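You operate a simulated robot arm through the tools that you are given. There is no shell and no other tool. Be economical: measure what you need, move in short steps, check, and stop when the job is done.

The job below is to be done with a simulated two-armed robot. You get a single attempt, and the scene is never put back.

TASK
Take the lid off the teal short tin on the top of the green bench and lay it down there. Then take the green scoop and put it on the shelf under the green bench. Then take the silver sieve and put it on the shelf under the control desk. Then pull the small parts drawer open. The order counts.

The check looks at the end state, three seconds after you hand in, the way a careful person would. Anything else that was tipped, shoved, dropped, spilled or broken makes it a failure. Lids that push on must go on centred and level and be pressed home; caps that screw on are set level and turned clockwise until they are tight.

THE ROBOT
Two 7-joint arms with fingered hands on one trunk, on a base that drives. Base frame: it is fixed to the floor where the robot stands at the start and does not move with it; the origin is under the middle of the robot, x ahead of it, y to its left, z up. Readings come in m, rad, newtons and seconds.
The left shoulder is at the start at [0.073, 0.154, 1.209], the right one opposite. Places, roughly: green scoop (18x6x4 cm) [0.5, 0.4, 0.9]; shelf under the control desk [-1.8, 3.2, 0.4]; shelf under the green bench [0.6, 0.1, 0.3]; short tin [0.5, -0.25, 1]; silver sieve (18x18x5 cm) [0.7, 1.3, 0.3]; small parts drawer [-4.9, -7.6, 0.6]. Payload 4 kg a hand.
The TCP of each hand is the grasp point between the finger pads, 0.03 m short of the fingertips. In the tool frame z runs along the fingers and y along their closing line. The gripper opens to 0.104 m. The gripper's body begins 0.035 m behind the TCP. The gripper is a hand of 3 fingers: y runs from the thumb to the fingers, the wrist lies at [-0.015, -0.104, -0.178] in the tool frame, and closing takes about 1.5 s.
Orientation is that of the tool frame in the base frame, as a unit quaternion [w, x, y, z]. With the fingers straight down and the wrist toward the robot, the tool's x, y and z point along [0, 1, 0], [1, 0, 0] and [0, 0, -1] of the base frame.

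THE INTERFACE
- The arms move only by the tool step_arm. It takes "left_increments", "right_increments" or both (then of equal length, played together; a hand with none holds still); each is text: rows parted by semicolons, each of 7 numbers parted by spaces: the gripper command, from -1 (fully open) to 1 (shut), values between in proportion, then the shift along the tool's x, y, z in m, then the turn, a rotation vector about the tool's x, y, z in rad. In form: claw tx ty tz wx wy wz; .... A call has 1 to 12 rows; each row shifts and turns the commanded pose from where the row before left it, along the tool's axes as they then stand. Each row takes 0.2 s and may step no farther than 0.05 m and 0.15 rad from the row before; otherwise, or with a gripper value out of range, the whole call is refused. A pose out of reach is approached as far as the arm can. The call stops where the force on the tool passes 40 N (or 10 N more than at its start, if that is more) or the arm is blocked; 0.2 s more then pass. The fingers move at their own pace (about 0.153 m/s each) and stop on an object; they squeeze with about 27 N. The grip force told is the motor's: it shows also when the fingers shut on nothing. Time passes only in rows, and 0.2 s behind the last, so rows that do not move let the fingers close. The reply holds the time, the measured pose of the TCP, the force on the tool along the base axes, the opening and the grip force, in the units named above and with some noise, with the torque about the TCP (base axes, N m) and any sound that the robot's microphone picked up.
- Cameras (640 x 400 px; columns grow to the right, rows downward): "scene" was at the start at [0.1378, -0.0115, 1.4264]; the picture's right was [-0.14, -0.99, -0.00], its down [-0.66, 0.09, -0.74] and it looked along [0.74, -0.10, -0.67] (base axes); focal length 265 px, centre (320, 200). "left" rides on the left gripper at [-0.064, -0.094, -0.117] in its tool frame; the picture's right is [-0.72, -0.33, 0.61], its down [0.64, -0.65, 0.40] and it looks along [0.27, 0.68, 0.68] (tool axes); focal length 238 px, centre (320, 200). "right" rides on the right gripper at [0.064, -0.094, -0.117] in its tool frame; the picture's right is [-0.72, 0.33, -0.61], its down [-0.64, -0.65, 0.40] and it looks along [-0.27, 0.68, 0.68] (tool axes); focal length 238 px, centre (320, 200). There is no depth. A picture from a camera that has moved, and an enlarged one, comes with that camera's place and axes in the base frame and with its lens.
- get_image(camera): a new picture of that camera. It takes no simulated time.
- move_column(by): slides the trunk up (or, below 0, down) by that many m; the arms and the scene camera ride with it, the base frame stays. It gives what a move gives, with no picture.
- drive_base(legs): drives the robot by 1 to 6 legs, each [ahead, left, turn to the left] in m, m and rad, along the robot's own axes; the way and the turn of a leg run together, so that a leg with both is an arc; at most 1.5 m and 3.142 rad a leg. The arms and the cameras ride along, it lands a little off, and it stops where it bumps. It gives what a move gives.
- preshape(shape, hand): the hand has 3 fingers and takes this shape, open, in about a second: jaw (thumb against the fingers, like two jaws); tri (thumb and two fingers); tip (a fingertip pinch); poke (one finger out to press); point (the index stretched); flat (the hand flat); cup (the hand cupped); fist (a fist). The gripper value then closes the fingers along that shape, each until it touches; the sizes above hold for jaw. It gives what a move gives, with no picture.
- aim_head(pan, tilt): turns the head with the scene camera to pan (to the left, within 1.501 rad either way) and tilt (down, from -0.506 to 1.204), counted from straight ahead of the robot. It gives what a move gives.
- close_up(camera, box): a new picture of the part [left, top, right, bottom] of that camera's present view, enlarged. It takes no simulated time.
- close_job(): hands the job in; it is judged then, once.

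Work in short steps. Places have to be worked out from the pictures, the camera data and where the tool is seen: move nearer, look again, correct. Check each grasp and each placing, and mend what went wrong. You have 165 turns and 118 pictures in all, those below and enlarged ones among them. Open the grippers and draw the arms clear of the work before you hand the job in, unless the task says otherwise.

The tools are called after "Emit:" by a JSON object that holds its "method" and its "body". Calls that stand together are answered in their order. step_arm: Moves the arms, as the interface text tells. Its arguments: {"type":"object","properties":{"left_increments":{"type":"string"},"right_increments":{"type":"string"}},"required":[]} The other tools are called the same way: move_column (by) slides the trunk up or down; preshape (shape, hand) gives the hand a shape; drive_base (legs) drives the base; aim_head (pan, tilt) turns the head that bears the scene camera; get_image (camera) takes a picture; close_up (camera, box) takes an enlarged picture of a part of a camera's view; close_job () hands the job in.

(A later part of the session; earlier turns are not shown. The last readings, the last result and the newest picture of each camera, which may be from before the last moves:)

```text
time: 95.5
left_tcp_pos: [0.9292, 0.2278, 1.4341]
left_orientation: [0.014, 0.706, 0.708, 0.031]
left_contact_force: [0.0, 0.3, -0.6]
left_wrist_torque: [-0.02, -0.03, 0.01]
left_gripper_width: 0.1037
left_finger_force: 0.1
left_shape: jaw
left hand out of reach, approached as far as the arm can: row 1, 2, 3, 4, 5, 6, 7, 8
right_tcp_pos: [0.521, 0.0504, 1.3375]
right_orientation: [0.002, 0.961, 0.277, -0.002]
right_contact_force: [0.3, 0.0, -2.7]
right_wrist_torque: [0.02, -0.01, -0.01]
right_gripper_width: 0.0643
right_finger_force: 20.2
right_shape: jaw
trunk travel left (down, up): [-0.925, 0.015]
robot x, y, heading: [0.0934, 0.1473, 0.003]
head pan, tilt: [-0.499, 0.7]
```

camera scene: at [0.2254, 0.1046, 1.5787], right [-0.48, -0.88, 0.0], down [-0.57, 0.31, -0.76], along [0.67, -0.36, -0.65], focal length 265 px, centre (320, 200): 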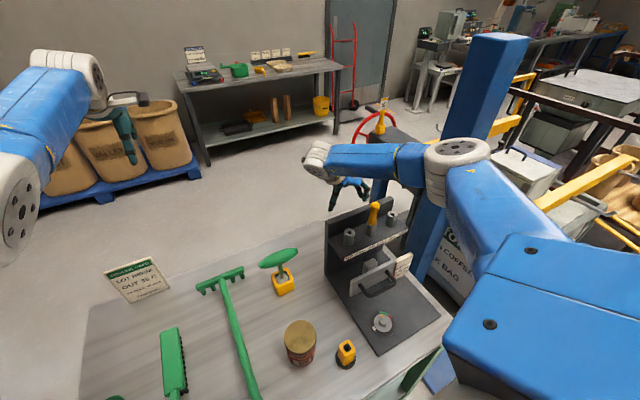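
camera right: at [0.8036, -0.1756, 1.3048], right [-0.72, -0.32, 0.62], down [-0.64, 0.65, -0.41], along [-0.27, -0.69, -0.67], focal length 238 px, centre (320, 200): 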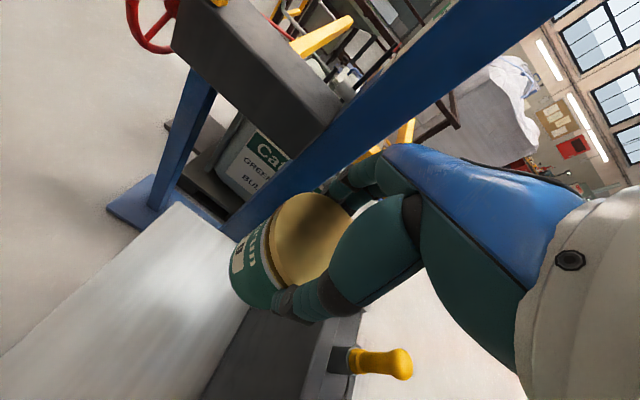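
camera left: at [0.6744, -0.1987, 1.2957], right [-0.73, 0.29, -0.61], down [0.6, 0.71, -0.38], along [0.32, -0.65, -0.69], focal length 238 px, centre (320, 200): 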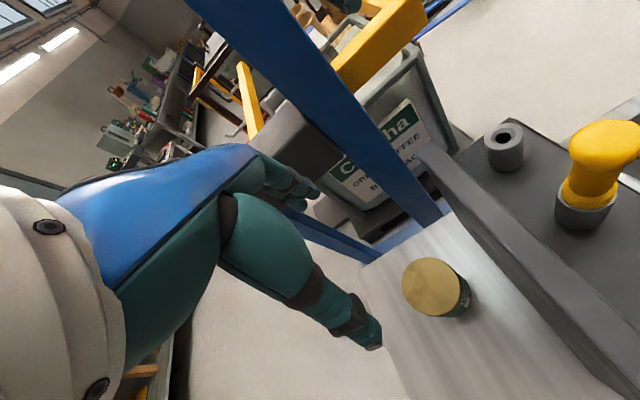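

The left arm did not move ("out of reach") – it seems stuck stretched out. I'll keep turning the right hand and look at the left arm, trying a straight pull back.

Emit:
{"method": "step_arm", "body": {"right_increments": "1 0 0 0 0 0 -0.14; 1 0 0 0 0 0 -0.14; 1 0 0 0 0 0 -0.14; 1 0 0 0 0 0 -0.14; 1 0 0 0 0 0 -0.14; 1 0 0 0 0 0 -0.14; 1 0 0 0 0 0 -0.14; 1 0 0 0 0 0 0; 1 0 0 0 0 0 0", "left_increments": "-1 0 -0.04 0.02 0 0 0; -1 0 -0.04 0.02 0 0 0; -1 0 -0.04 0.02 0 0 0; -1 0 -0.04 0.02 0 0 0; -1 0 0 0 0 0 0; -1 0 0 0 0 0 0; -1 0 0 0 0 0 0; -1 0 0 0 0 0 0; -1 0 0 0 0 0 0"}}

Emit:
{"method": "aim_head", "body": {"pan": 0.0, "tilt": 0.5}}

Emit:
{"method": "get_image", "body": {"camera": "scene"}}

```text
time: 97.5
left_tcp_pos: [0.9227, 0.1987, 1.3417]
left_orientation: [0.005, 0.701, 0.712, 0.022]
left_contact_force: [0.3, 0.2, 0.6]
left_wrist_torque: [0.0, 0.02, -0.02]
left_gripper_width: 0.1038
left_finger_force: 0.0
left_shape: jaw
left hand out of reach, approached as far as the arm can: row 1, 2, 3, 4
right_tcp_pos: [0.522, 0.0495, 1.3377]
right_orientation: [0.001, 0.719, 0.695, -0.003]
right_contact_force: [-0.1, 0.1, -2.0]
right_wrist_torque: [-0.01, -0.02, 0.0]
right_gripper_width: 0.0641
right_finger_force: 19.5
right_shape: jaw
trunk travel left (down, up): [-0.925, 0.015]
robot x, y, heading: [0.0953, 0.147, 0.003]
head pan, tilt: [-0.499, 0.7]
```

```text
time: 98.5
left_tcp_pos: [0.9225, 0.198, 1.3421]
left_orientation: [0.005, 0.702, 0.712, 0.023]
left_contact_force: [-0.3, 0.5, 0.5]
left_wrist_torque: [0.02, 0.01, 0.0]
left_gripper_width: 0.104
left_finger_force: 0.0
left_shape: jaw
right_tcp_pos: [0.5205, 0.0488, 1.3372]
right_orientation: [0.001, 0.719, 0.695, -0.003]
right_contact_force: [0.3, -0.7, -2.2]
right_wrist_torque: [-0.03, -0.02, -0.03]
right_gripper_width: 0.0643
right_finger_force: 19.7
right_shape: jaw
trunk travel left (down, up): [-0.925, 0.015]
robot x, y, heading: [0.0932, 0.1456, -0.0]
head pan, tilt: [0.0, 0.499]
```

```text
66 pictures are left
camera scene: at [0.2422, 0.1458, 1.7464], right [0.0, -1.0, 0.0], down [-0.48, 0.0, -0.88], along [0.88, 0.0, -0.48], focal length 265 px, centre (320, 200)
```

scene: 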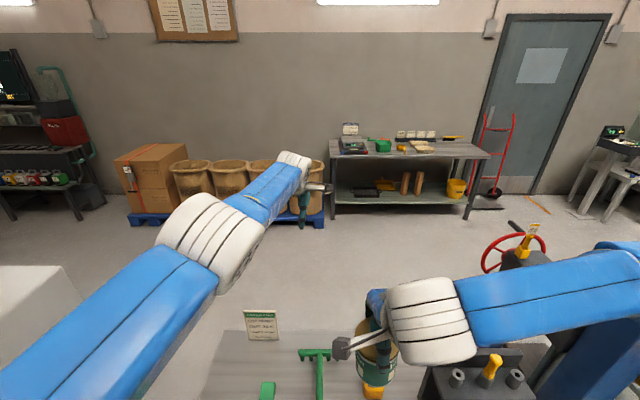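

The left arm looks straight (singular). I try to bend it out with small steps in several directions.

Emit:
{"method": "step_arm", "body": {"left_increments": "-1 0 -0.01 0 0 0 0; -1 0 -0.01 0 0 0 0; -1 0 -0.01 0 0 0 0; -1 0 -0.01 0 0 0 0"}}

Emit:
{"method": "step_arm", "body": {"left_increments": "-1 0.04 0 0 0 0 0; -1 0.04 0 0 0 0 0; -1 0.04 0 0 0 0 0; -1 0.04 0 0 0 0 0"}}

Emit:
{"method": "step_arm", "body": {"left_increments": "-1 0 0 0.04 0 0 0; -1 0 0 0.04 0 0 0; -1 0 -0.03 0.03 0 0 0; -1 0 -0.03 0.03 0 0 0"}}

```text
time: 99.5
left_tcp_pos: [0.9188, 0.1888, 1.3369]
left_orientation: [0.005, 0.702, 0.712, 0.023]
left_contact_force: [-0.2, 0.9, -0.2]
left_wrist_torque: [-0.01, -0.03, -0.02]
left_gripper_width: 0.1045
left_finger_force: 0.0
left_shape: jaw
left hand out of reach, approached as far as the arm can: row 1, 2, 3, 4
right_tcp_pos: [0.5193, 0.0491, 1.3372]
right_orientation: [0.0, 0.719, 0.695, -0.002]
right_contact_force: [0.0, 0.4, -3.1]
right_wrist_torque: [0.01, -0.02, 0.0]
right_gripper_width: 0.0639
right_finger_force: 19.6
right_shape: jaw
trunk travel left (down, up): [-0.925, 0.015]
robot x, y, heading: [0.0916, 0.1439, 0.001]
head pan, tilt: [0.0, 0.499]
```

```text
time: 100.5
left_tcp_pos: [0.9414, 0.3476, 1.343]
left_orientation: [0.007, 0.702, 0.712, 0.022]
left_contact_force: [-0.5, -0.2, -0.9]
left_wrist_torque: [-0.04, 0.0, 0.0]
left_gripper_width: 0.1038
left_finger_force: 0.1
left_shape: jaw
left hand out of reach, approached as far as the arm can: row 1, 2, 3, 4
right_tcp_pos: [0.5199, 0.0521, 1.3371]
right_orientation: [0.002, 0.719, 0.695, -0.004]
right_contact_force: [-0.4, 0.7, -2.1]
right_wrist_torque: [-0.02, 0.02, 0.01]
right_gripper_width: 0.0641
right_finger_force: 20.0
right_shape: jaw
trunk travel left (down, up): [-0.925, 0.015]
robot x, y, heading: [0.0912, 0.1482, 0.006]
head pan, tilt: [0.0, 0.499]
```

```text
time: 101.5
left_tcp_pos: [0.92, 0.3468, 1.1897]
left_orientation: [0.007, 0.702, 0.712, 0.023]
left_contact_force: [-0.4, -0.6, -0.3]
left_wrist_torque: [0.01, -0.02, 0.02]
left_gripper_width: 0.1041
left_finger_force: 0.0
left_shape: jaw
left hand out of reach, approached as far as the arm can: row 2, 3, 4
right_tcp_pos: [0.5205, 0.0509, 1.3378]
right_orientation: [0.001, 0.719, 0.695, -0.003]
right_contact_force: [0.3, -0.5, -2.7]
right_wrist_torque: [-0.04, 0.01, -0.01]
right_gripper_width: 0.0642
right_finger_force: 20.6
right_shape: jaw
trunk travel left (down, up): [-0.925, 0.015]
robot x, y, heading: [0.096, 0.1462, 0.002]
head pan, tilt: [0.0, 0.499]
```

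Radial pull-back keeps failing. I try turning the hand's yaw while pulling back, to unlock the straight arm.

Emit:
{"method": "step_arm", "body": {"left_increments": "-1 0 0 0 0 0 0.15; -1 0 0 0 0 0 0.15; -1 0 0 0 0 0 0.15; -1 0 0 0 0 0 0.15; -1 -0.03 -0.03 0 0 0 0; -1 -0.03 -0.03 0 0 0 0; -1 -0.03 -0.03 0 0 0 0; -1 -0.03 -0.03 0 0 0 0"}}

Emit:
{"method": "step_arm", "body": {"left_increments": "-1 0 0 0 0.15 0 0; -1 0 0 0 0.15 0 0; -1 0 0 0 0.15 0 0; -1 0 0 0 0.15 0 0; -1 0 -0.03 -0.03 0 0 0; -1 0 -0.03 -0.03 0 0 0; -1 0 -0.03 -0.03 0 0 0; -1 0 -0.03 -0.03 0 0 0"}}

```text
time: 103.3
left_tcp_pos: [0.881, 0.3137, 1.1424]
left_orientation: [-0.001, 0.881, 0.472, 0.024]
left_contact_force: [0.3, -0.7, -1.0]
left_wrist_torque: [0.0, 0.02, -0.01]
left_gripper_width: 0.1041
left_finger_force: 0.1
left_shape: jaw
left hand out of reach, approached as far as the arm can: row 2, 3, 4, 5, 6, 7, 8
right_tcp_pos: [0.5195, 0.051, 1.3378]
right_orientation: [0.002, 0.719, 0.695, -0.002]
right_contact_force: [0.0, 0.6, -2.0]
right_wrist_torque: [0.03, 0.04, 0.0]
right_gripper_width: 0.0635
right_finger_force: 20.1
right_shape: jaw
trunk travel left (down, up): [-0.925, 0.015]
robot x, y, heading: [0.0934, 0.1462, 0.008]
head pan, tilt: [0.0, 0.499]
```

```text
time: 105.1
left_tcp_pos: [0.8161, 0.3261, 1.3208]
left_orientation: [-0.262, 0.841, 0.458, -0.117]
left_contact_force: [0.0, 0.2, -0.6]
left_wrist_torque: [-0.01, -0.01, -0.03]
left_gripper_width: 0.1037
left_finger_force: 0.0
left_shape: jaw
left hand out of reach, approached as far as the arm can: row 1, 2, 3, 4, 5, 6, 7, 8
right_tcp_pos: [0.519, 0.0504, 1.3394]
right_orientation: [0.0, 0.719, 0.695, -0.003]
right_contact_force: [-0.5, -0.1, -3.0]
right_wrist_torque: [0.0, 0.0, 0.01]
right_gripper_width: 0.0639
right_finger_force: 19.3
right_shape: jaw
trunk travel left (down, up): [-0.925, 0.015]
robot x, y, heading: [0.0977, 0.1452, 0.001]
head pan, tilt: [0.0, 0.499]
```

I undo the tilt and yaw, then probe single directions to see which ones the solver accepts.

Emit:
{"method": "step_arm", "body": {"left_increments": "-1 0 0 0 -0.15 0 0; -1 0 0 0 -0.15 0 0; -1 0 0 0 -0.15 0 0; -1 0 0 0 -0.15 0 0; -1 0 0 0 0 0 -0.15; -1 0 0 0 0 0 -0.15; -1 0 0 0 0 0 -0.15; -1 0 0 0 0 0 -0.15; -1 0 0 0.03 0 0 0; -1 0 0 -0.03 0 0 0; -1 0.03 0 0 0 0 0; -1 -0.03 0 0 0 0 0"}}

Emit:
{"method": "get_image", "body": {"camera": "scene"}}

```text
time: 107.7
left_tcp_pos: [0.9409, 0.33, 1.3176]
left_orientation: [0.006, 0.702, 0.712, 0.022]
left_contact_force: [-0.1, 0.2, 0.1]
left_wrist_torque: [-0.01, 0.01, 0.02]
left_gripper_width: 0.1038
left_finger_force: 0.0
left_shape: jaw
left hand out of reach, approached as far as the arm can: row 1, 2, 3, 4, 5, 6, 7, 11
right_tcp_pos: [0.5201, 0.0511, 1.3373]
right_orientation: [0.002, 0.718, 0.696, -0.002]
right_contact_force: [0.2, 0.1, -1.9]
right_wrist_torque: [-0.02, 0.02, -0.02]
right_gripper_width: 0.064
right_finger_force: 20.2
right_shape: jaw
trunk travel left (down, up): [-0.925, 0.015]
robot x, y, heading: [0.0934, 0.1467, 0.002]
head pan, tilt: [0.0, 0.499]
```

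```text
65 pictures are left
camera scene: at [0.2422, 0.1476, 1.7464], right [0.0, -1.0, 0.0], down [-0.48, 0.0, -0.88], along [0.88, 0.0, -0.48], focal length 265 px, centre (320, 200)
```

scene: 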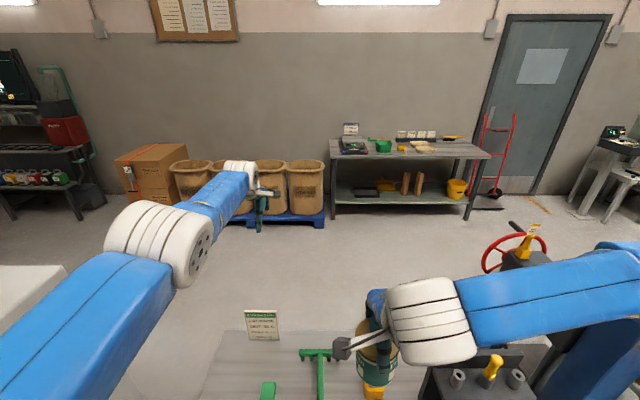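

Down, up and right are accepted. I try right steps mixed with small inward steps.

Emit:
{"method": "step_arm", "body": {"left_increments": "-1 -0.03 0 0 0 0 0; -1 -0.03 -0.005 0 0 0 0; -1 -0.02 -0.01 0 0 0 0; -1 -0.01 -0.01 0 0 0 0; -1 0 -0.01 0 0 0 0; -1 0 -0.02 0 0 0 0; -1 0 -0.03 0 0 0 0; -1 0 -0.04 0 0 0 0"}}

```text
time: 109.5
left_tcp_pos: [0.8125, 0.2354, 1.3138]
left_orientation: [0.007, 0.701, 0.712, 0.024]
left_contact_force: [-0.4, -0.4, -0.1]
left_wrist_torque: [-0.02, -0.01, -0.03]
left_gripper_width: 0.1039
left_finger_force: 0.1
left_shape: jaw
right_tcp_pos: [0.5187, 0.0491, 1.3372]
right_orientation: [0.002, 0.719, 0.695, -0.002]
right_contact_force: [-0.7, 0.2, -2.0]
right_wrist_torque: [0.0, 0.03, 0.03]
right_gripper_width: 0.064
right_finger_force: 20.1
right_shape: jaw
trunk travel left (down, up): [-0.925, 0.015]
robot x, y, heading: [0.0949, 0.1478, 0.004]
head pan, tilt: [0.0, 0.499]
```

Unlocked. Pull the left hand back to about (0.55, 0.33) and start turning it to point toward -y.

Emit:
{"method": "step_arm", "body": {"left_increments": "-1 0.016 -0.044 0 0 0 0; -1 0.016 -0.044 0 0 0 0; -1 0.016 -0.044 0 0 0 0; -1 0.016 -0.044 0 0 0 0; -1 0.016 -0.044 0 0 0 0; -1 0.016 -0.044 0 0 0 0; -1 0 0 0 0 -0.15 0; -1 0 0 0 0 -0.15 0; -1 0 0 0 0 -0.15 0; -1 0 0 0 0 -0.15 0; -1 0 0 0 0 -0.15 0; -1 0 0 0 0 -0.15 0"}}

Emit:
{"method": "close_up", "body": {"camera": "scene", "box": [200, 200, 520, 400]}}

```text
time: 112.1
left_tcp_pos: [0.5498, 0.3303, 1.3028]
left_orientation: [0.317, 0.642, 0.637, -0.285]
left_contact_force: [0.2, -0.4, -0.1]
left_wrist_torque: [-0.03, -0.01, -0.03]
left_gripper_width: 0.1039
left_finger_force: 0.1
left_shape: jaw
right_tcp_pos: [0.5207, 0.0511, 1.3374]
right_orientation: [0.002, 0.719, 0.695, -0.003]
right_contact_force: [-0.2, -0.4, -2.2]
right_wrist_torque: [0.01, 0.01, -0.03]
right_gripper_width: 0.0639
right_finger_force: 20.4
right_shape: jaw
trunk travel left (down, up): [-0.925, 0.015]
robot x, y, heading: [0.0969, 0.1493, 0.006]
head pan, tilt: [0.0, 0.499]
```

```text
2.00 times, centred on (360, 300) of scene
camera zoom: at [0.2408, 0.1482, 1.7465], right [0.0, -1.0, 0.0], down [-0.48, 0.0, -0.88], along [0.88, 0.0, -0.48], focal length 531 px, centre (240, 0)
```

zoom: 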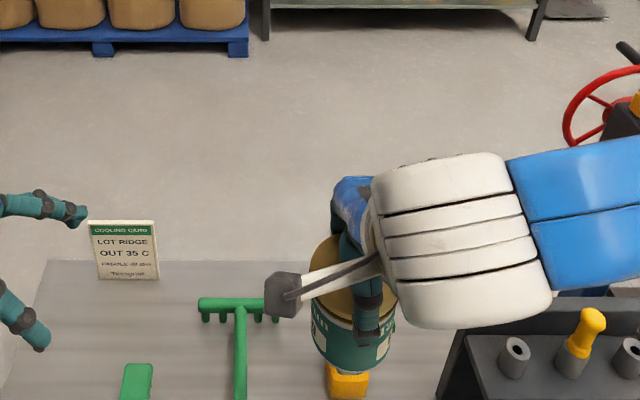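

Clear view: tin bottom z≈1.25, lid edge ≈1.325, right thumb tip ≈1.303. I finish turning the left hand to horizontal.

Emit:
{"method": "step_arm", "body": {"left_increments": "-1 0 0 0 0 -0.15 0; -1 0 0 0 0 -0.15 0; -1 0 0 0 0 -0.15 0; -1 0 0 0 0 -0.15 0; -1 0 0 0 0 -0.071 0; -1 0 0 0 0 0 0; -1 0 0 0 0 0 0"}}

```text
time: 113.7
left_tcp_pos: [0.5489, 0.3294, 1.3028]
left_orientation: [0.508, 0.512, 0.499, -0.48]
left_contact_force: [-0.3, 0.3, 0.3]
left_wrist_torque: [-0.02, 0.0, 0.03]
left_gripper_width: 0.1041
left_finger_force: 0.1
left_shape: jaw
right_tcp_pos: [0.5219, 0.051, 1.337]
right_orientation: [0.002, 0.718, 0.696, -0.003]
right_contact_force: [0.0, -0.3, -2.3]
right_wrist_torque: [0.02, 0.02, 0.02]
right_gripper_width: 0.064
right_finger_force: 20.1
right_shape: jaw
trunk travel left (down, up): [-0.925, 0.015]
robot x, y, heading: [0.0971, 0.1445, 0.006]
head pan, tilt: [0.0, 0.499]
```

Orientation is nearly right; I fix a 0.04 roll, align in x and z, and advance to y≈0.15 for a check.

Emit:
{"method": "step_arm", "body": {"left_increments": "-1 0.015 -0.014 0 0 0 -0.041; -1 0.015 -0.014 0 0 0 0; -1 0 0 0.045 0 0 0; -1 0 0 0.045 0 0 0; -1 0 0 0.045 0 0 0; -1 0 0 0.045 0 0 0; -1 0 0 0 0 0 0; -1 0 0 0 0 0 0"}}

Emit:
{"method": "close_up", "body": {"camera": "scene", "box": [200, 200, 520, 400]}}

Emit:
{"method": "get_image", "body": {"camera": "left"}}

```text
time: 115.5
left_tcp_pos: [0.524, 0.1509, 1.2653]
left_orientation: [0.497, 0.503, 0.509, -0.491]
left_contact_force: [-0.3, -0.6, 0.8]
left_wrist_torque: [-0.02, -0.02, 0.0]
left_gripper_width: 0.1039
left_finger_force: 0.0
left_shape: jaw
right_tcp_pos: [0.5197, 0.0501, 1.3382]
right_orientation: [0.001, 0.719, 0.695, -0.003]
right_contact_force: [0.2, -0.7, -2.7]
right_wrist_torque: [-0.02, 0.0, -0.04]
right_gripper_width: 0.0639
right_finger_force: 20.4
right_shape: jaw
trunk travel left (down, up): [-0.925, 0.015]
robot x, y, heading: [0.0929, 0.1446, -0.001]
head pan, tilt: [0.0, 0.499]
```

```text
2.00 times, centred on (360, 300) of scene
camera zoom: at [0.2398, 0.1473, 1.7466], right [0.0, -1.0, 0.0], down [-0.48, 0.0, -0.88], along [0.88, 0.0, -0.48], focal length 531 px, centre (240, 0)
```

zoom: 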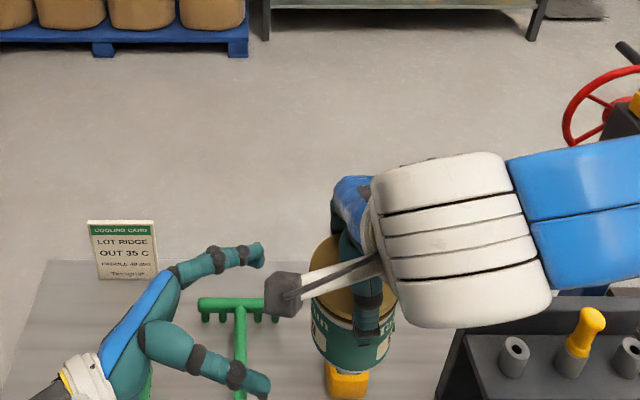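

```text
62 pictures are left
camera left: at [0.4299, 0.2648, 1.3321], right [-0.32, -0.64, 0.7], down [-0.65, -0.4, -0.65], along [0.69, -0.66, -0.28], focal length 238 px, centre (320, 200)
```

left: 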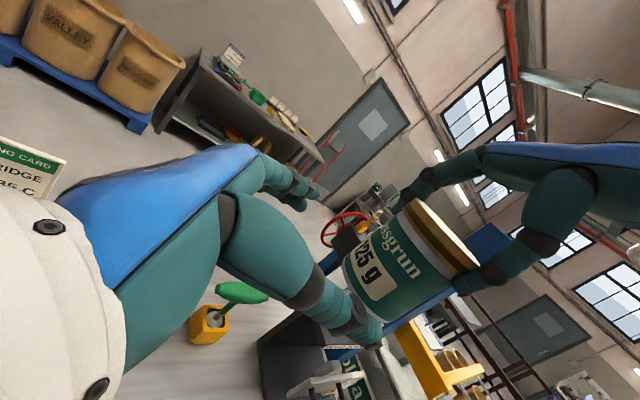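

Alignment is good. Advance 0.10 m so the fingers straddle the lower body, 5 mm up, then close the left hand.

Emit:
{"method": "step_arm", "body": {"left_increments": "-1 -0.003 -0.002 0.03 0 0 0; -1 -0.002 0 0.03 0 0 0; -1 0 0 0.03 0 0 0; -1 0 0 0.009 0 0 0; -1 0 0 0 0 0 0; 0.3 0 0 0 0 0 0; 1 0 0 0 0 0 0; 1 0 0 0 0 0 0; 1 0 0 0 0 0 0; 1 0 0 0 0 0 0; 1 0 0 0 0 0 0; 1 0 0 0 0 0 0"}}

Emit:
{"method": "close_up", "body": {"camera": "scene", "box": [200, 200, 520, 400]}}

Emit:
{"method": "get_image", "body": {"camera": "left"}}

```text
time: 118.1
left_tcp_pos: [0.5248, 0.0505, 1.2694]
left_orientation: [0.498, 0.503, 0.509, -0.49]
left_contact_force: [-3.2, -0.4, 0.4]
left_wrist_torque: [0.02, 0.01, -0.03]
left_gripper_width: 0.0542
left_finger_force: 19.8
left_shape: jaw
right_tcp_pos: [0.5197, 0.0497, 1.3378]
right_orientation: [0.001, 0.719, 0.695, -0.003]
right_contact_force: [3.5, 1.3, -0.9]
right_wrist_torque: [0.04, -0.25, 0.02]
right_gripper_width: 0.0638
right_finger_force: 20.1
right_shape: jaw
trunk travel left (down, up): [-0.925, 0.015]
robot x, y, heading: [0.0932, 0.1445, 0.004]
head pan, tilt: [0.0, 0.499]
```

```text
2.00 times, centred on (360, 300) of scene
camera zoom: at [0.2399, 0.1461, 1.7466], right [0.0, -1.0, 0.0], down [-0.48, 0.0, -0.88], along [0.88, 0.0, -0.48], focal length 531 px, centre (240, 0)
```

zoom: 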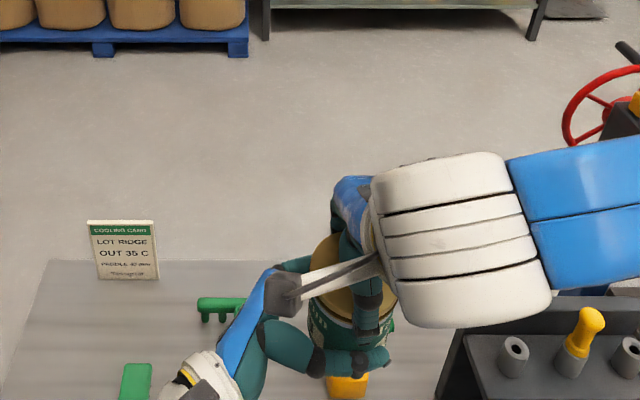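

```text
60 pictures are left
camera left: at [0.4297, 0.1639, 1.3352], right [-0.32, -0.64, 0.7], down [-0.65, -0.4, -0.65], along [0.69, -0.66, -0.28], focal length 238 px, centre (320, 200)
```

left: 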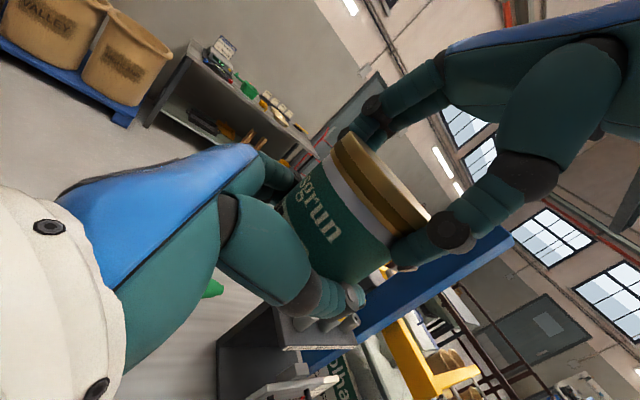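

Both hands hold the tin. Now the right hand opens, rises 15 mm and regrips on the lid.

Emit:
{"method": "step_arm", "body": {"right_increments": "0 0 0 0 0 0 0; -0.5 0 0 0 0 0 0; -0.5 0 0 0 0 0 0; -0.5 0 0 -0.008 0 0 0; -0.5 0 0 -0.007 0 0 0; -0.5 0 0 0 0 0 0; 0 0 0 0 0 0 0; 1 0 0 0 0 0 0; 1 0 0 0 0 0 0; 1 0 0 0 0 0 0; 1 0 0 0 0 0 0; 1 0 0 0 0 0 0", "left_increments": "1 0 0 0 0 0 0; 1 0 0 0 0 0 0; 1 0 0 0 0 0 0; 1 0 0 0 0 0 0; 1 0 0 0 0 0 0; 1 0 0 0 0 0 0; 1 0 0 0 0 0 0; 1 0 0 0 0 0 0; 1 0 0 0 0 0 0; 1 0 0 0 0 0 0; 1 0 0 0 0 0 0; 1 0 0 0 0 0 0"}}

Emit:
{"method": "close_up", "body": {"camera": "left", "box": [240, 80, 560, 280]}}

```text
time: 120.7
left_tcp_pos: [0.5252, 0.0503, 1.2687]
left_orientation: [0.498, 0.503, 0.51, -0.49]
left_contact_force: [0.5, -0.1, -0.7]
left_wrist_torque: [0.01, -0.03, 0.0]
left_gripper_width: 0.0541
left_finger_force: 20.0
left_shape: jaw
right_tcp_pos: [0.5209, 0.0505, 1.3517]
right_orientation: [0.002, 0.718, 0.696, -0.003]
right_contact_force: [0.3, -0.5, 1.5]
right_wrist_torque: [0.01, 0.03, -0.02]
right_gripper_width: 0.0668
right_finger_force: 27.1
right_shape: jaw
trunk travel left (down, up): [-0.925, 0.015]
robot x, y, heading: [0.093, 0.1449, 0.001]
head pan, tilt: [0.0, 0.499]
```

```text
2.00 times, centred on (400, 180) of left
camera zoom: at [0.4297, 0.1639, 1.3352], right [-0.32, -0.64, 0.7], down [-0.65, -0.4, -0.65], along [0.69, -0.66, -0.28], focal length 477 px, centre (160, 240)
```

zoom: 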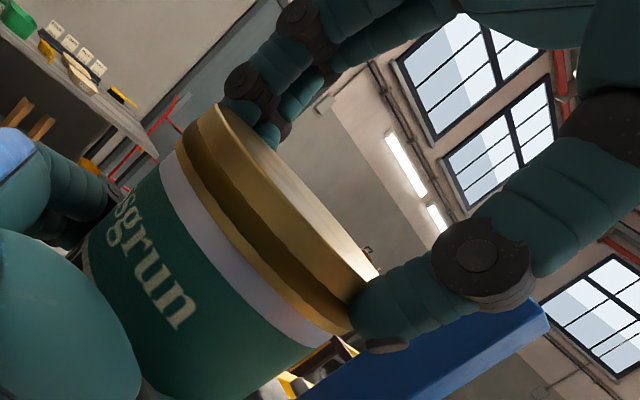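

Excellent: the right fingers now hold the lid band. I pull straight up in small steps.

Emit:
{"method": "step_arm", "body": {"right_increments": "1 0 0 -0.002 0 0 0; 1 0 0 -0.002 0 0 0; 1 0 0 -0.003 0 0 0; 1 0 0 -0.003 0 0 0; 1 0 0 -0.003 0 0 0; 1 0 0 -0.003 0 0 0; 1 0 0 0 0 0 0", "left_increments": "1 0 0 0 0 0 0; 1 0 0 0 0 0 0; 1 0 0 0 0 0 0; 1 0 0 0 0 0 0; 1 0 0 0 0 0 0; 1 0 0 0 0 0 0; 1 0 0 0 0 0 0"}}

Emit:
{"method": "close_up", "body": {"camera": "left", "box": [240, 80, 560, 280]}}

```text
time: 122.3
left_tcp_pos: [0.5255, 0.0495, 1.2684]
left_orientation: [0.498, 0.502, 0.51, -0.489]
left_contact_force: [0.0, -1.3, -3.1]
left_wrist_torque: [0.05, -0.01, -0.02]
left_gripper_width: 0.0539
left_finger_force: 19.9
left_shape: jaw
right_tcp_pos: [0.5197, 0.0496, 1.3687]
right_orientation: [0.001, 0.718, 0.696, -0.002]
right_contact_force: [-0.1, -0.2, -0.4]
right_wrist_torque: [0.01, 0.02, -0.01]
right_gripper_width: 0.067
right_finger_force: 27.1
right_shape: jaw
trunk travel left (down, up): [-0.925, 0.015]
robot x, y, heading: [0.0969, 0.1472, 0.0]
head pan, tilt: [0.0, 0.499]
heard: snap
```

```text
2.00 times, centred on (400, 180) of left
camera zoom: at [0.4297, 0.1639, 1.3352], right [-0.32, -0.64, 0.7], down [-0.65, -0.4, -0.65], along [0.69, -0.66, -0.28], focal length 477 px, centre (160, 240)
```

zoom: 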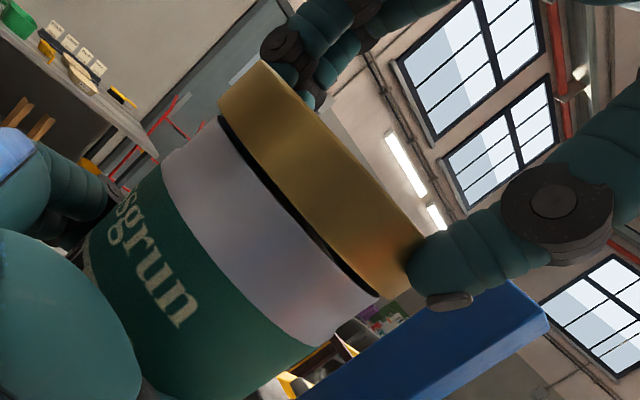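

The lid snapped off cleanly; the left hand holds the open tin level. I raise the lid and take it right, above the bench, turning the right wrist to the left again.

Emit:
{"method": "step_arm", "body": {"right_increments": "1 0 0 -0.025 0 0 0; 1 0 0 -0.025 0 0 0; 1 -0.04 0.016 0 0 0 0; 1 -0.04 0.016 0 0 0 0; 1 -0.04 0.016 0 0 0 0; 1 -0.04 0.016 0 0 0 0; 1 -0.04 0.016 0 0 0 0; 1 0 0 0 0 0 0.143; 1 0 0 0 0 0 0.143; 1 0 0 0 0 0 0.143; 1 0 0 0 0 0 0.143; 1 0 0 0 0 0 0.143"}}

Emit:
{"method": "step_arm", "body": {"right_increments": "1 0 0 0 0 0 0.143; 1 0 0 0 0 0 0.143; 1 0 0 0 0 0 0.143; 1 0 0 0 0 0 0.143; 1 0 0 0 0 0 0.143; 1 0 0 0 0 0 0.12; 1 0.04 0 0 0 0 0; 1 0.04 0 0 0 0 0; 1 0.04 0 0 0 0 0; 1 0.04 0 0 0 0 0; 1 0 0 0 0 0 0; 1 0 0 0 0 0 0"}}

Emit:
{"method": "get_image", "body": {"camera": "right"}}

Emit:
{"method": "get_image", "body": {"camera": "scene"}}

```text
time: 124.9
left_tcp_pos: [0.5271, 0.0501, 1.2681]
left_orientation: [0.497, 0.503, 0.51, -0.49]
left_contact_force: [0.9, -0.6, -1.8]
left_wrist_torque: [0.01, 0.01, -0.01]
left_gripper_width: 0.0537
left_finger_force: 20.0
left_shape: jaw
right_tcp_pos: [0.5946, -0.1525, 1.4199]
right_orientation: [0.003, 0.917, 0.399, -0.002]
right_contact_force: [0.2, -0.6, -0.8]
right_wrist_torque: [0.0, -0.01, 0.03]
right_gripper_width: 0.0668
right_finger_force: 27.4
right_shape: jaw
trunk travel left (down, up): [-0.925, 0.015]
robot x, y, heading: [0.0943, 0.1469, 0.01]
head pan, tilt: [0.0, 0.499]
```

```text
time: 127.5
left_tcp_pos: [0.5249, 0.0503, 1.2702]
left_orientation: [0.499, 0.502, 0.509, -0.489]
left_contact_force: [0.3, 0.1, -2.2]
left_wrist_torque: [0.0, 0.0, 0.0]
left_gripper_width: 0.0539
left_finger_force: 19.4
left_shape: jaw
right_tcp_pos: [0.7557, -0.1561, 1.4194]
right_orientation: [0.003, 1.0, -0.004, 0.0]
right_contact_force: [0.8, 0.1, -0.6]
right_wrist_torque: [0.02, -0.01, 0.0]
right_gripper_width: 0.0666
right_finger_force: 26.9
right_shape: jaw
trunk travel left (down, up): [-0.925, 0.015]
robot x, y, heading: [0.095, 0.1488, 0.002]
head pan, tilt: [0.0, 0.499]
```

```text
57 pictures are left
camera right: at [0.8193, -0.0622, 1.536], right [-0.72, -0.32, 0.62], down [-0.63, 0.66, -0.41], along [-0.28, -0.68, -0.67], focal length 238 px, centre (320, 200)
```

right: 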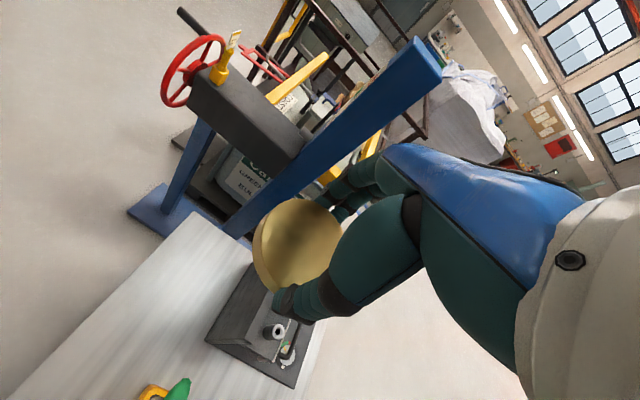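

```text
56 pictures are left
camera scene: at [0.2395, 0.1456, 1.7466], right [0.0, -1.0, 0.0], down [-0.48, 0.0, -0.88], along [0.88, 0.0, -0.48], focal length 265 px, centre (320, 200)
```

scene: 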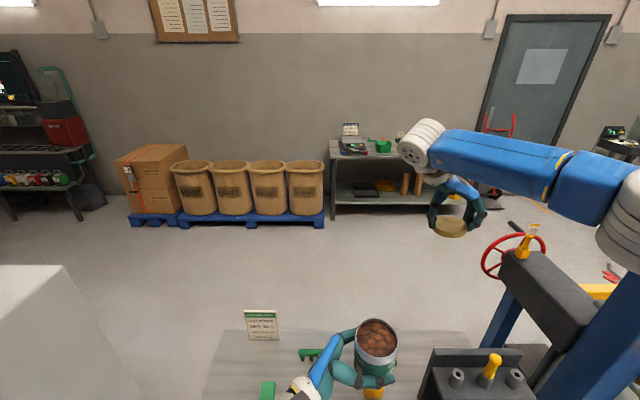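

Beans inside; the tin stays level. I lower the trunk 0.15 and then the right hand toward the bench at (0.757,-0.155).

Emit:
{"method": "move_column", "body": {"by": -0.15}}

Emit:
{"method": "step_arm", "body": {"right_increments": "1 0 0 0.045 0 0 0; 1 0 0 0.045 0 0 0; 1 0 0 0.045 0 0 0; 1 0 0 0.045 0 0 0; 1 0 0 0.045 0 0 0; 1 0 0 0.045 0 0 0; 1 0 0 0.03 0 0 0; 1 0 0 0 0 0 0"}}

Emit:
{"method": "get_image", "body": {"camera": "right"}}

Emit:
{"method": "aim_head", "body": {"pan": -0.4, "tilt": 0.7}}

Emit:
{"method": "get_image", "body": {"camera": "scene"}}

```text
time: 129.2
left_tcp_pos: [0.526, 0.0511, 1.1184]
left_orientation: [0.498, 0.503, 0.51, -0.489]
left_contact_force: [0.4, -1.5, -3.0]
left_wrist_torque: [0.01, 0.01, 0.0]
left_gripper_width: 0.0538
left_finger_force: 20.0
left_shape: jaw
right_tcp_pos: [0.7563, -0.1561, 1.2683]
right_orientation: [0.002, 1.0, -0.005, -0.001]
right_contact_force: [-0.9, -0.8, -1.1]
right_wrist_torque: [-0.03, 0.01, 0.01]
right_gripper_width: 0.0667
right_finger_force: 26.5
right_shape: jaw
trunk travel left (down, up): [-0.775, 0.165]
robot x, y, heading: [0.0938, 0.1468, 0.003]
head pan, tilt: [0.0, 0.499]
```

```text
time: 131.0
left_tcp_pos: [0.5261, 0.0504, 1.1188]
left_orientation: [0.498, 0.504, 0.509, -0.49]
left_contact_force: [-0.7, 0.2, -1.6]
left_wrist_torque: [0.0, -0.02, 0.0]
left_gripper_width: 0.0536
left_finger_force: 20.4
left_shape: jaw
right_tcp_pos: [0.755, -0.1561, 0.9705]
right_orientation: [0.003, 1.0, -0.005, -0.001]
right_contact_force: [-0.4, 0.3, -0.8]
right_wrist_torque: [0.0, -0.04, 0.02]
right_gripper_width: 0.067
right_finger_force: 26.8
right_shape: jaw
trunk travel left (down, up): [-0.775, 0.165]
robot x, y, heading: [0.0931, 0.1484, 0.005]
head pan, tilt: [0.0, 0.499]
```

```text
55 pictures are left
camera right: at [0.8198, -0.0628, 1.0869], right [-0.72, -0.32, 0.62], down [-0.63, 0.66, -0.41], along [-0.28, -0.68, -0.67], focal length 238 px, centre (320, 200)
```

right: 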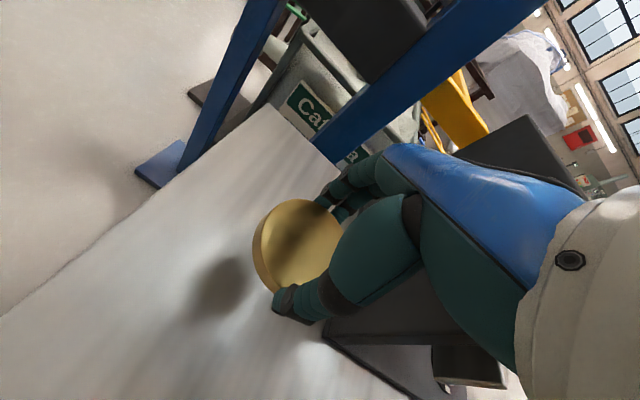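

```text
time: 131.9
left_tcp_pos: [0.524, 0.051, 1.119]
left_orientation: [0.497, 0.503, 0.51, -0.49]
left_contact_force: [-0.3, 0.4, -1.9]
left_wrist_torque: [0.0, 0.01, 0.02]
left_gripper_width: 0.0541
left_finger_force: 19.6
left_shape: jaw
right_tcp_pos: [0.7557, -0.1561, 0.9708]
right_orientation: [0.002, 1.0, -0.005, -0.001]
right_contact_force: [-0.1, -0.1, -0.3]
right_wrist_torque: [-0.01, -0.01, 0.04]
right_gripper_width: 0.0668
right_finger_force: 26.8
right_shape: jaw
trunk travel left (down, up): [-0.775, 0.165]
robot x, y, heading: [0.0932, 0.1466, 0.006]
head pan, tilt: [-0.4, 0.7]
```

```text
54 pictures are left
camera scene: at [0.2277, 0.1132, 1.5789], right [-0.39, -0.92, 0.0], down [-0.6, 0.25, -0.76], along [0.7, -0.29, -0.65], focal length 265 px, centre (320, 200)
```

scene: 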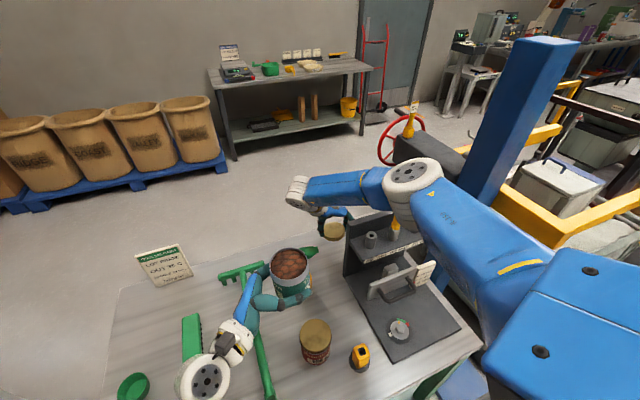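

Lid is right over free bench, shadow below. Lower slowly until touch.

Emit:
{"method": "step_arm", "body": {"right_increments": "1 0 0 0.02 0 0 0; 1 0 0 0.02 0 0 0; 1 0 0 0.01 0 0 0; 1 0 0 0.005 0 0 0; 1 0 0 0.004 0 0 0; 1 0 0 0.004 0 0 0; 1 0 0 0 0 0 0"}}

```text
time: 133.5
left_tcp_pos: [0.526, 0.0516, 1.1176]
left_orientation: [0.498, 0.503, 0.509, -0.49]
left_contact_force: [0.5, -0.3, -1.9]
left_wrist_torque: [-0.02, 0.04, 0.01]
left_gripper_width: 0.0538
left_finger_force: 20.3
left_shape: jaw
right_tcp_pos: [0.7551, -0.1582, 0.9053]
right_orientation: [0.003, 1.0, -0.006, -0.001]
right_contact_force: [0.2, -0.3, -0.9]
right_wrist_torque: [-0.02, 0.01, 0.03]
right_gripper_width: 0.0668
right_finger_force: 27.6
right_shape: jaw
trunk travel left (down, up): [-0.775, 0.165]
robot x, y, heading: [0.0945, 0.1441, 0.006]
head pan, tilt: [-0.4, 0.7]
```

Emit:
{"method": "step_arm", "body": {"right_increments": "1 0 0 0.003 0 0 0; 1 0 0 0.003 0 0 0; 1 0 0 0.003 0 0 0; 1 0 0 0.002 0 0 0; 1 0 0 0 0 0 0"}}

Emit:
{"method": "get_image", "body": {"camera": "right"}}

```text
time: 134.7
left_tcp_pos: [0.5254, 0.0508, 1.1188]
left_orientation: [0.498, 0.502, 0.51, -0.49]
left_contact_force: [0.2, -1.2, -2.3]
left_wrist_torque: [-0.01, 0.0, 0.0]
left_gripper_width: 0.0539
left_finger_force: 20.0
left_shape: jaw
right_tcp_pos: [0.7554, -0.1568, 0.8932]
right_orientation: [0.003, 1.0, -0.005, -0.001]
right_contact_force: [0.1, 0.5, -0.2]
right_wrist_torque: [0.02, 0.01, 0.03]
right_gripper_width: 0.0667
right_finger_force: 27.0
right_shape: jaw
trunk travel left (down, up): [-0.775, 0.165]
robot x, y, heading: [0.0928, 0.149, 0.003]
head pan, tilt: [-0.4, 0.7]
```

```text
53 pictures are left
camera right: at [0.8201, -0.0634, 1.0104], right [-0.72, -0.32, 0.62], down [-0.63, 0.66, -0.41], along [-0.28, -0.68, -0.67], focal length 238 px, centre (320, 200)
```

right: 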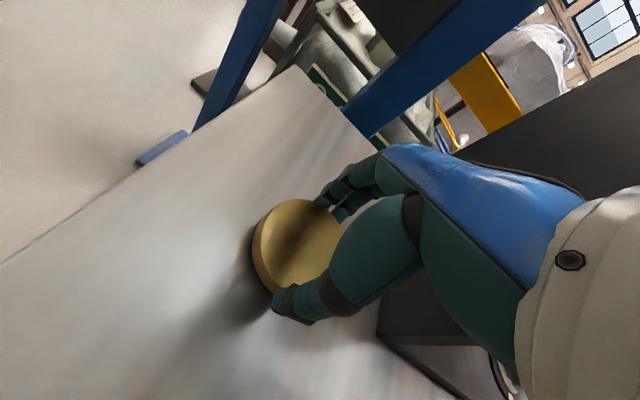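

Still a few mm up by the shadow; continue in 2–3 mm steps.

Emit:
{"method": "step_arm", "body": {"right_increments": "1 0 0 0.003 0 0 0; 1 0 0 0.003 0 0 0; 1 0 0 0.003 0 0 0; 1 0 0 0.002 0 0 0; 1 0 0 0 0 0 0"}}

```text
time: 135.9
left_tcp_pos: [0.5244, 0.0519, 1.1187]
left_orientation: [0.499, 0.502, 0.509, -0.49]
left_contact_force: [-0.1, -0.3, -2.0]
left_wrist_torque: [0.01, 0.05, 0.0]
left_gripper_width: 0.0542
left_finger_force: 20.3
left_shape: jaw
right_tcp_pos: [0.756, -0.1567, 0.8852]
right_orientation: [0.004, 1.0, -0.005, 0.0]
right_contact_force: [0.6, -1.2, 9.2]
right_wrist_torque: [0.31, -0.01, 0.0]
right_gripper_width: 0.0669
right_finger_force: 27.4
right_shape: jaw
trunk travel left (down, up): [-0.775, 0.165]
robot x, y, heading: [0.0918, 0.1476, 0.004]
head pan, tilt: [-0.4, 0.7]
```

Touchdown (9 N). Ease 1 mm, open, and rise.

Emit:
{"method": "step_arm", "body": {"right_increments": "1 0 0 -0.001 0 0 0; 0 0 0 0 0 0 0; -0.5 0 0 0 0 0 0; -0.8 0 0 0 0 0 0; -0.8 0 0 0 0 0 0; -0.8 0 0 0 0 0 0; -0.8 0 0 -0.02 0 0 0; -0.8 0 0 -0.03 0 0 0; -0.8 0 0 -0.045 0 0 0; -0.8 0 0 -0.045 0 0 0; -0.8 0 0 -0.045 0 0 0; -0.8 0 0 0 0 0 0"}}

Emit:
{"method": "get_image", "body": {"camera": "right"}}

```text
time: 138.5
left_tcp_pos: [0.5258, 0.0504, 1.1199]
left_orientation: [0.498, 0.502, 0.51, -0.49]
left_contact_force: [-0.6, -0.3, -1.9]
left_wrist_torque: [-0.01, 0.0, -0.03]
left_gripper_width: 0.0537
left_finger_force: 20.0
left_shape: jaw
right_tcp_pos: [0.7546, -0.1581, 1.0698]
right_orientation: [0.003, 1.0, -0.005, -0.001]
right_contact_force: [0.1, 0.0, -1.2]
right_wrist_torque: [0.05, 0.01, -0.01]
right_gripper_width: 0.0933
right_finger_force: 0.1
right_shape: jaw
trunk travel left (down, up): [-0.775, 0.165]
robot x, y, heading: [0.0928, 0.1491, 0.006]
head pan, tilt: [-0.4, 0.7]
```

```text
52 pictures are left
camera right: at [0.8184, -0.0641, 1.1858], right [-0.72, -0.32, 0.62], down [-0.63, 0.66, -0.41], along [-0.28, -0.68, -0.67], focal length 238 px, centre (320, 200)
```

right: 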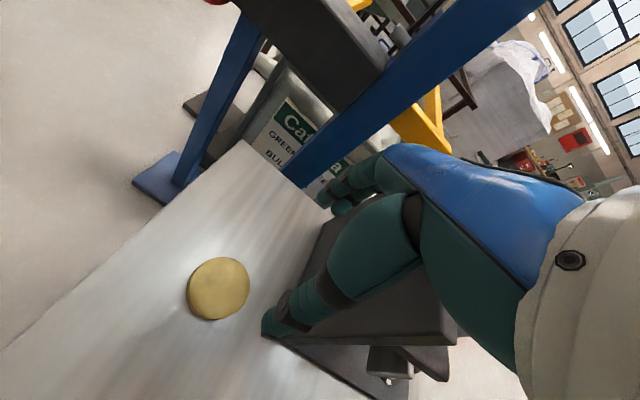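

The lid lies flat on the bench. Now the right hand returns to take the tin by its body from above: trunk up, hand up and back over.

Emit:
{"method": "move_column", "body": {"by": 0.15}}

Emit:
{"method": "step_arm", "body": {"right_increments": "-1 0 0 -0.045 0 0 0; -1 0 0 -0.045 0 0 0; -1 0 0 -0.045 0 0 0; -1 0 0 -0.045 0 0 0; -1 0 0 -0.045 0 0 0; -1 -0.04 0 0 0 0 0; -1 -0.04 0 0 0 0 0; -1 -0.04 0 0 0 0 0; -1 -0.04 0 0 0 0 0; -1 0 0 0 0 0 -0.143; -1 0 0 0 0 0 -0.143; -1 0 0 0 0 0 -0.143"}}

Emit:
{"method": "step_arm", "body": {"right_increments": "-1 0 0 0 0 0 -0.143; -1 0 0 0 0 0 -0.143; -1 0 0 0 0 0 -0.143; -1 0 0 0 0 0 -0.143; -1 0 0 0 0 0 -0.143; -1 0 0 0 0 0 -0.143; -1 0 0 0 0 0 -0.143; -1 0 0 0 0 0 -0.13; -1 0 0 0 0 0 0"}}

```text
time: 140.2
left_tcp_pos: [0.5252, 0.0501, 1.2693]
left_orientation: [0.497, 0.503, 0.509, -0.491]
left_contact_force: [0.6, 0.3, -1.9]
left_wrist_torque: [0.04, -0.02, 0.0]
left_gripper_width: 0.0539
left_finger_force: 20.0
left_shape: jaw
right_tcp_pos: [0.7541, -0.1587, 1.2181]
right_orientation: [0.002, 1.0, -0.005, -0.001]
right_contact_force: [-0.3, 1.0, 0.4]
right_wrist_torque: [-0.02, 0.01, 0.01]
right_gripper_width: 0.0936
right_finger_force: 0.1
right_shape: jaw
trunk travel left (down, up): [-0.925, 0.015]
robot x, y, heading: [0.092, 0.1463, 0.004]
head pan, tilt: [-0.4, 0.7]
```

```text
time: 142.8
left_tcp_pos: [0.5256, 0.0485, 1.2691]
left_orientation: [0.497, 0.503, 0.51, -0.49]
left_contact_force: [-0.9, -0.2, -2.0]
left_wrist_torque: [0.0, 0.03, 0.02]
left_gripper_width: 0.0538
left_finger_force: 19.9
left_shape: jaw
right_tcp_pos: [0.5941, -0.1565, 1.4445]
right_orientation: [0.002, 0.978, 0.209, -0.002]
right_contact_force: [0.5, -1.1, 0.9]
right_wrist_torque: [0.03, -0.01, 0.02]
right_gripper_width: 0.1038
right_finger_force: 0.0
right_shape: jaw
trunk travel left (down, up): [-0.925, 0.015]
robot x, y, heading: [0.0949, 0.148, 0.001]
head pan, tilt: [-0.4, 0.7]
```

```text
time: 144.8
left_tcp_pos: [0.5253, 0.0501, 1.2701]
left_orientation: [0.498, 0.503, 0.509, -0.489]
left_contact_force: [-0.3, 0.2, -2.1]
left_wrist_torque: [-0.01, -0.02, 0.02]
left_gripper_width: 0.0539
left_finger_force: 20.6
left_shape: jaw
right_tcp_pos: [0.5948, -0.1563, 1.4438]
right_orientation: [0.001, 0.715, 0.699, -0.003]
right_contact_force: [0.1, -0.9, 0.6]
right_wrist_torque: [0.0, 0.01, -0.02]
right_gripper_width: 0.1038
right_finger_force: 0.1
right_shape: jaw
trunk travel left (down, up): [-0.925, 0.015]
robot x, y, heading: [0.0922, 0.1434, 0.008]
head pan, tilt: [-0.4, 0.7]
```

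Now move above the tin at (0.521, 0.050) and come down part way.

Emit:
{"method": "step_arm", "body": {"right_increments": "-1 0.0412 -0.0155 0 0 0 0; -1 0.0412 -0.0155 0 0 0 0; -1 0.0412 -0.0155 0 0 0 0; -1 0.0412 -0.0155 0 0 0 0; -1 0.0412 -0.0155 0 0 0 0; -1 0 0 0.03 0 0 0; -1 0 0 0.03 0 0 0; -1 0 0 0 0 0 0"}}

Emit:
{"method": "get_image", "body": {"camera": "left"}}

Emit:
{"method": "get_image", "body": {"camera": "right"}}

```text
time: 146.7
left_tcp_pos: [0.5258, 0.048, 1.2693]
left_orientation: [0.497, 0.503, 0.509, -0.49]
left_contact_force: [-0.7, -0.9, -2.3]
left_wrist_torque: [0.0, 0.0, -0.02]
left_gripper_width: 0.0537
left_finger_force: 20.2
left_shape: jaw
right_tcp_pos: [0.5221, 0.0501, 1.384]
right_orientation: [0.001, 0.715, 0.7, -0.002]
right_contact_force: [-0.1, 0.4, 0.7]
right_wrist_torque: [0.01, 0.02, -0.03]
right_gripper_width: 0.1037
right_finger_force: 0.2
right_shape: jaw
trunk travel left (down, up): [-0.925, 0.015]
robot x, y, heading: [0.0939, 0.1452, 0.003]
head pan, tilt: [-0.4, 0.7]
```

```text
51 pictures are left
camera left: at [0.4298, 0.1615, 1.3352], right [-0.32, -0.64, 0.7], down [-0.65, -0.4, -0.65], along [0.69, -0.66, -0.29], focal length 238 px, centre (320, 200)
```

left: 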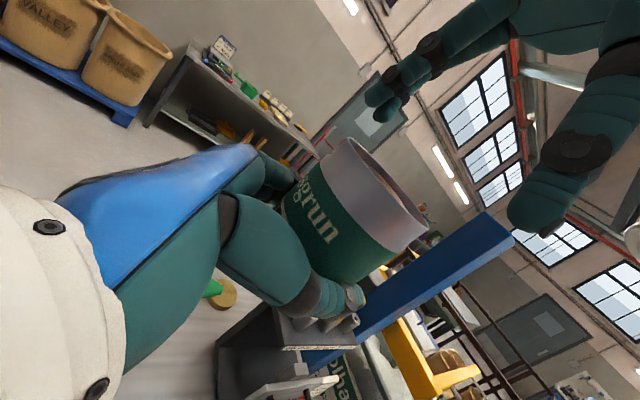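

```text
50 pictures are left
camera right: at [0.4286, 0.1167, 1.5004], right [0.31, -0.72, 0.62], down [-0.67, -0.63, -0.4], along [0.68, -0.29, -0.68], focal length 238 px, centre (320, 200)
```

right: 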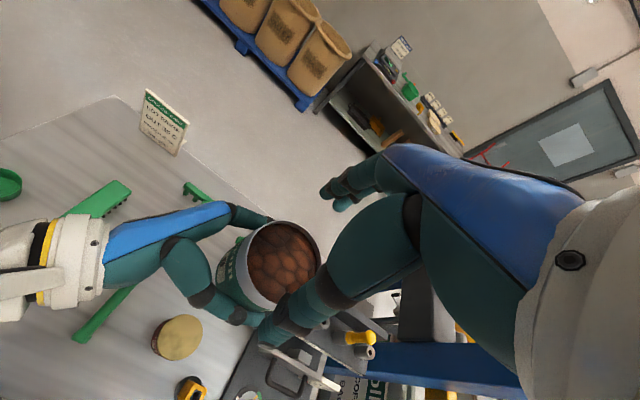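

Well centred. Descend 0.055 and close the right hand on the body, then release the left.

Emit:
{"method": "step_arm", "body": {"right_increments": "-1 0 0 0.025 0 0 0; -1 0 0 0.02 0 0 0; -1 0 0 0.01 0 0 0; -1 0 0 0 0 0 0; 0 0 0 0 0 0 0; 1 0 0 0 0 0 0; 1 0 0 0 0 0 0; 1 0 0 0 0 0 0; 1 0 0 0 0 0 0; 1 0 0 0 0 0 0; 1 0 0 0 0 0 0"}}

Emit:
{"method": "close_up", "body": {"camera": "left", "box": [240, 80, 560, 280]}}

```text
time: 149.1
left_tcp_pos: [0.5264, 0.0511, 1.2684]
left_orientation: [0.498, 0.502, 0.51, -0.489]
left_contact_force: [-0.4, 0.8, -0.4]
left_wrist_torque: [-0.05, 0.0, 0.01]
left_gripper_width: 0.0538
left_finger_force: 20.1
left_shape: jaw
right_tcp_pos: [0.5205, 0.0515, 1.3304]
right_orientation: [0.001, 0.714, 0.7, -0.002]
right_contact_force: [0.1, -0.2, -0.3]
right_wrist_torque: [-0.03, -0.06, 0.03]
right_gripper_width: 0.0615
right_finger_force: 20.2
right_shape: jaw
trunk travel left (down, up): [-0.925, 0.015]
robot x, y, heading: [0.0917, 0.1505, 0.002]
head pan, tilt: [-0.4, 0.7]
```

```text
2.00 times, centred on (400, 180) of left
camera zoom: at [0.4297, 0.1639, 1.3353], right [-0.32, -0.64, 0.7], down [-0.65, -0.4, -0.65], along [0.69, -0.66, -0.28], focal length 477 px, centre (160, 240)
```

zoom: 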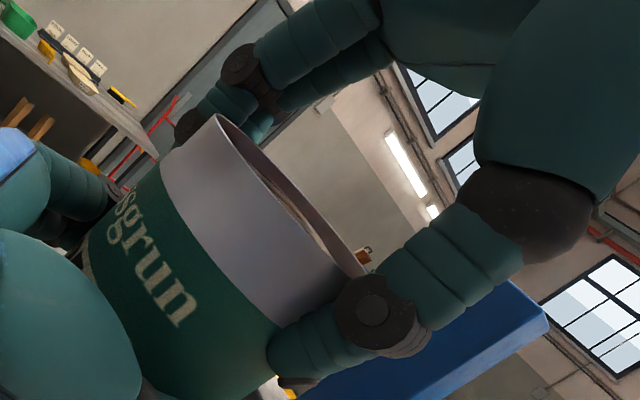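

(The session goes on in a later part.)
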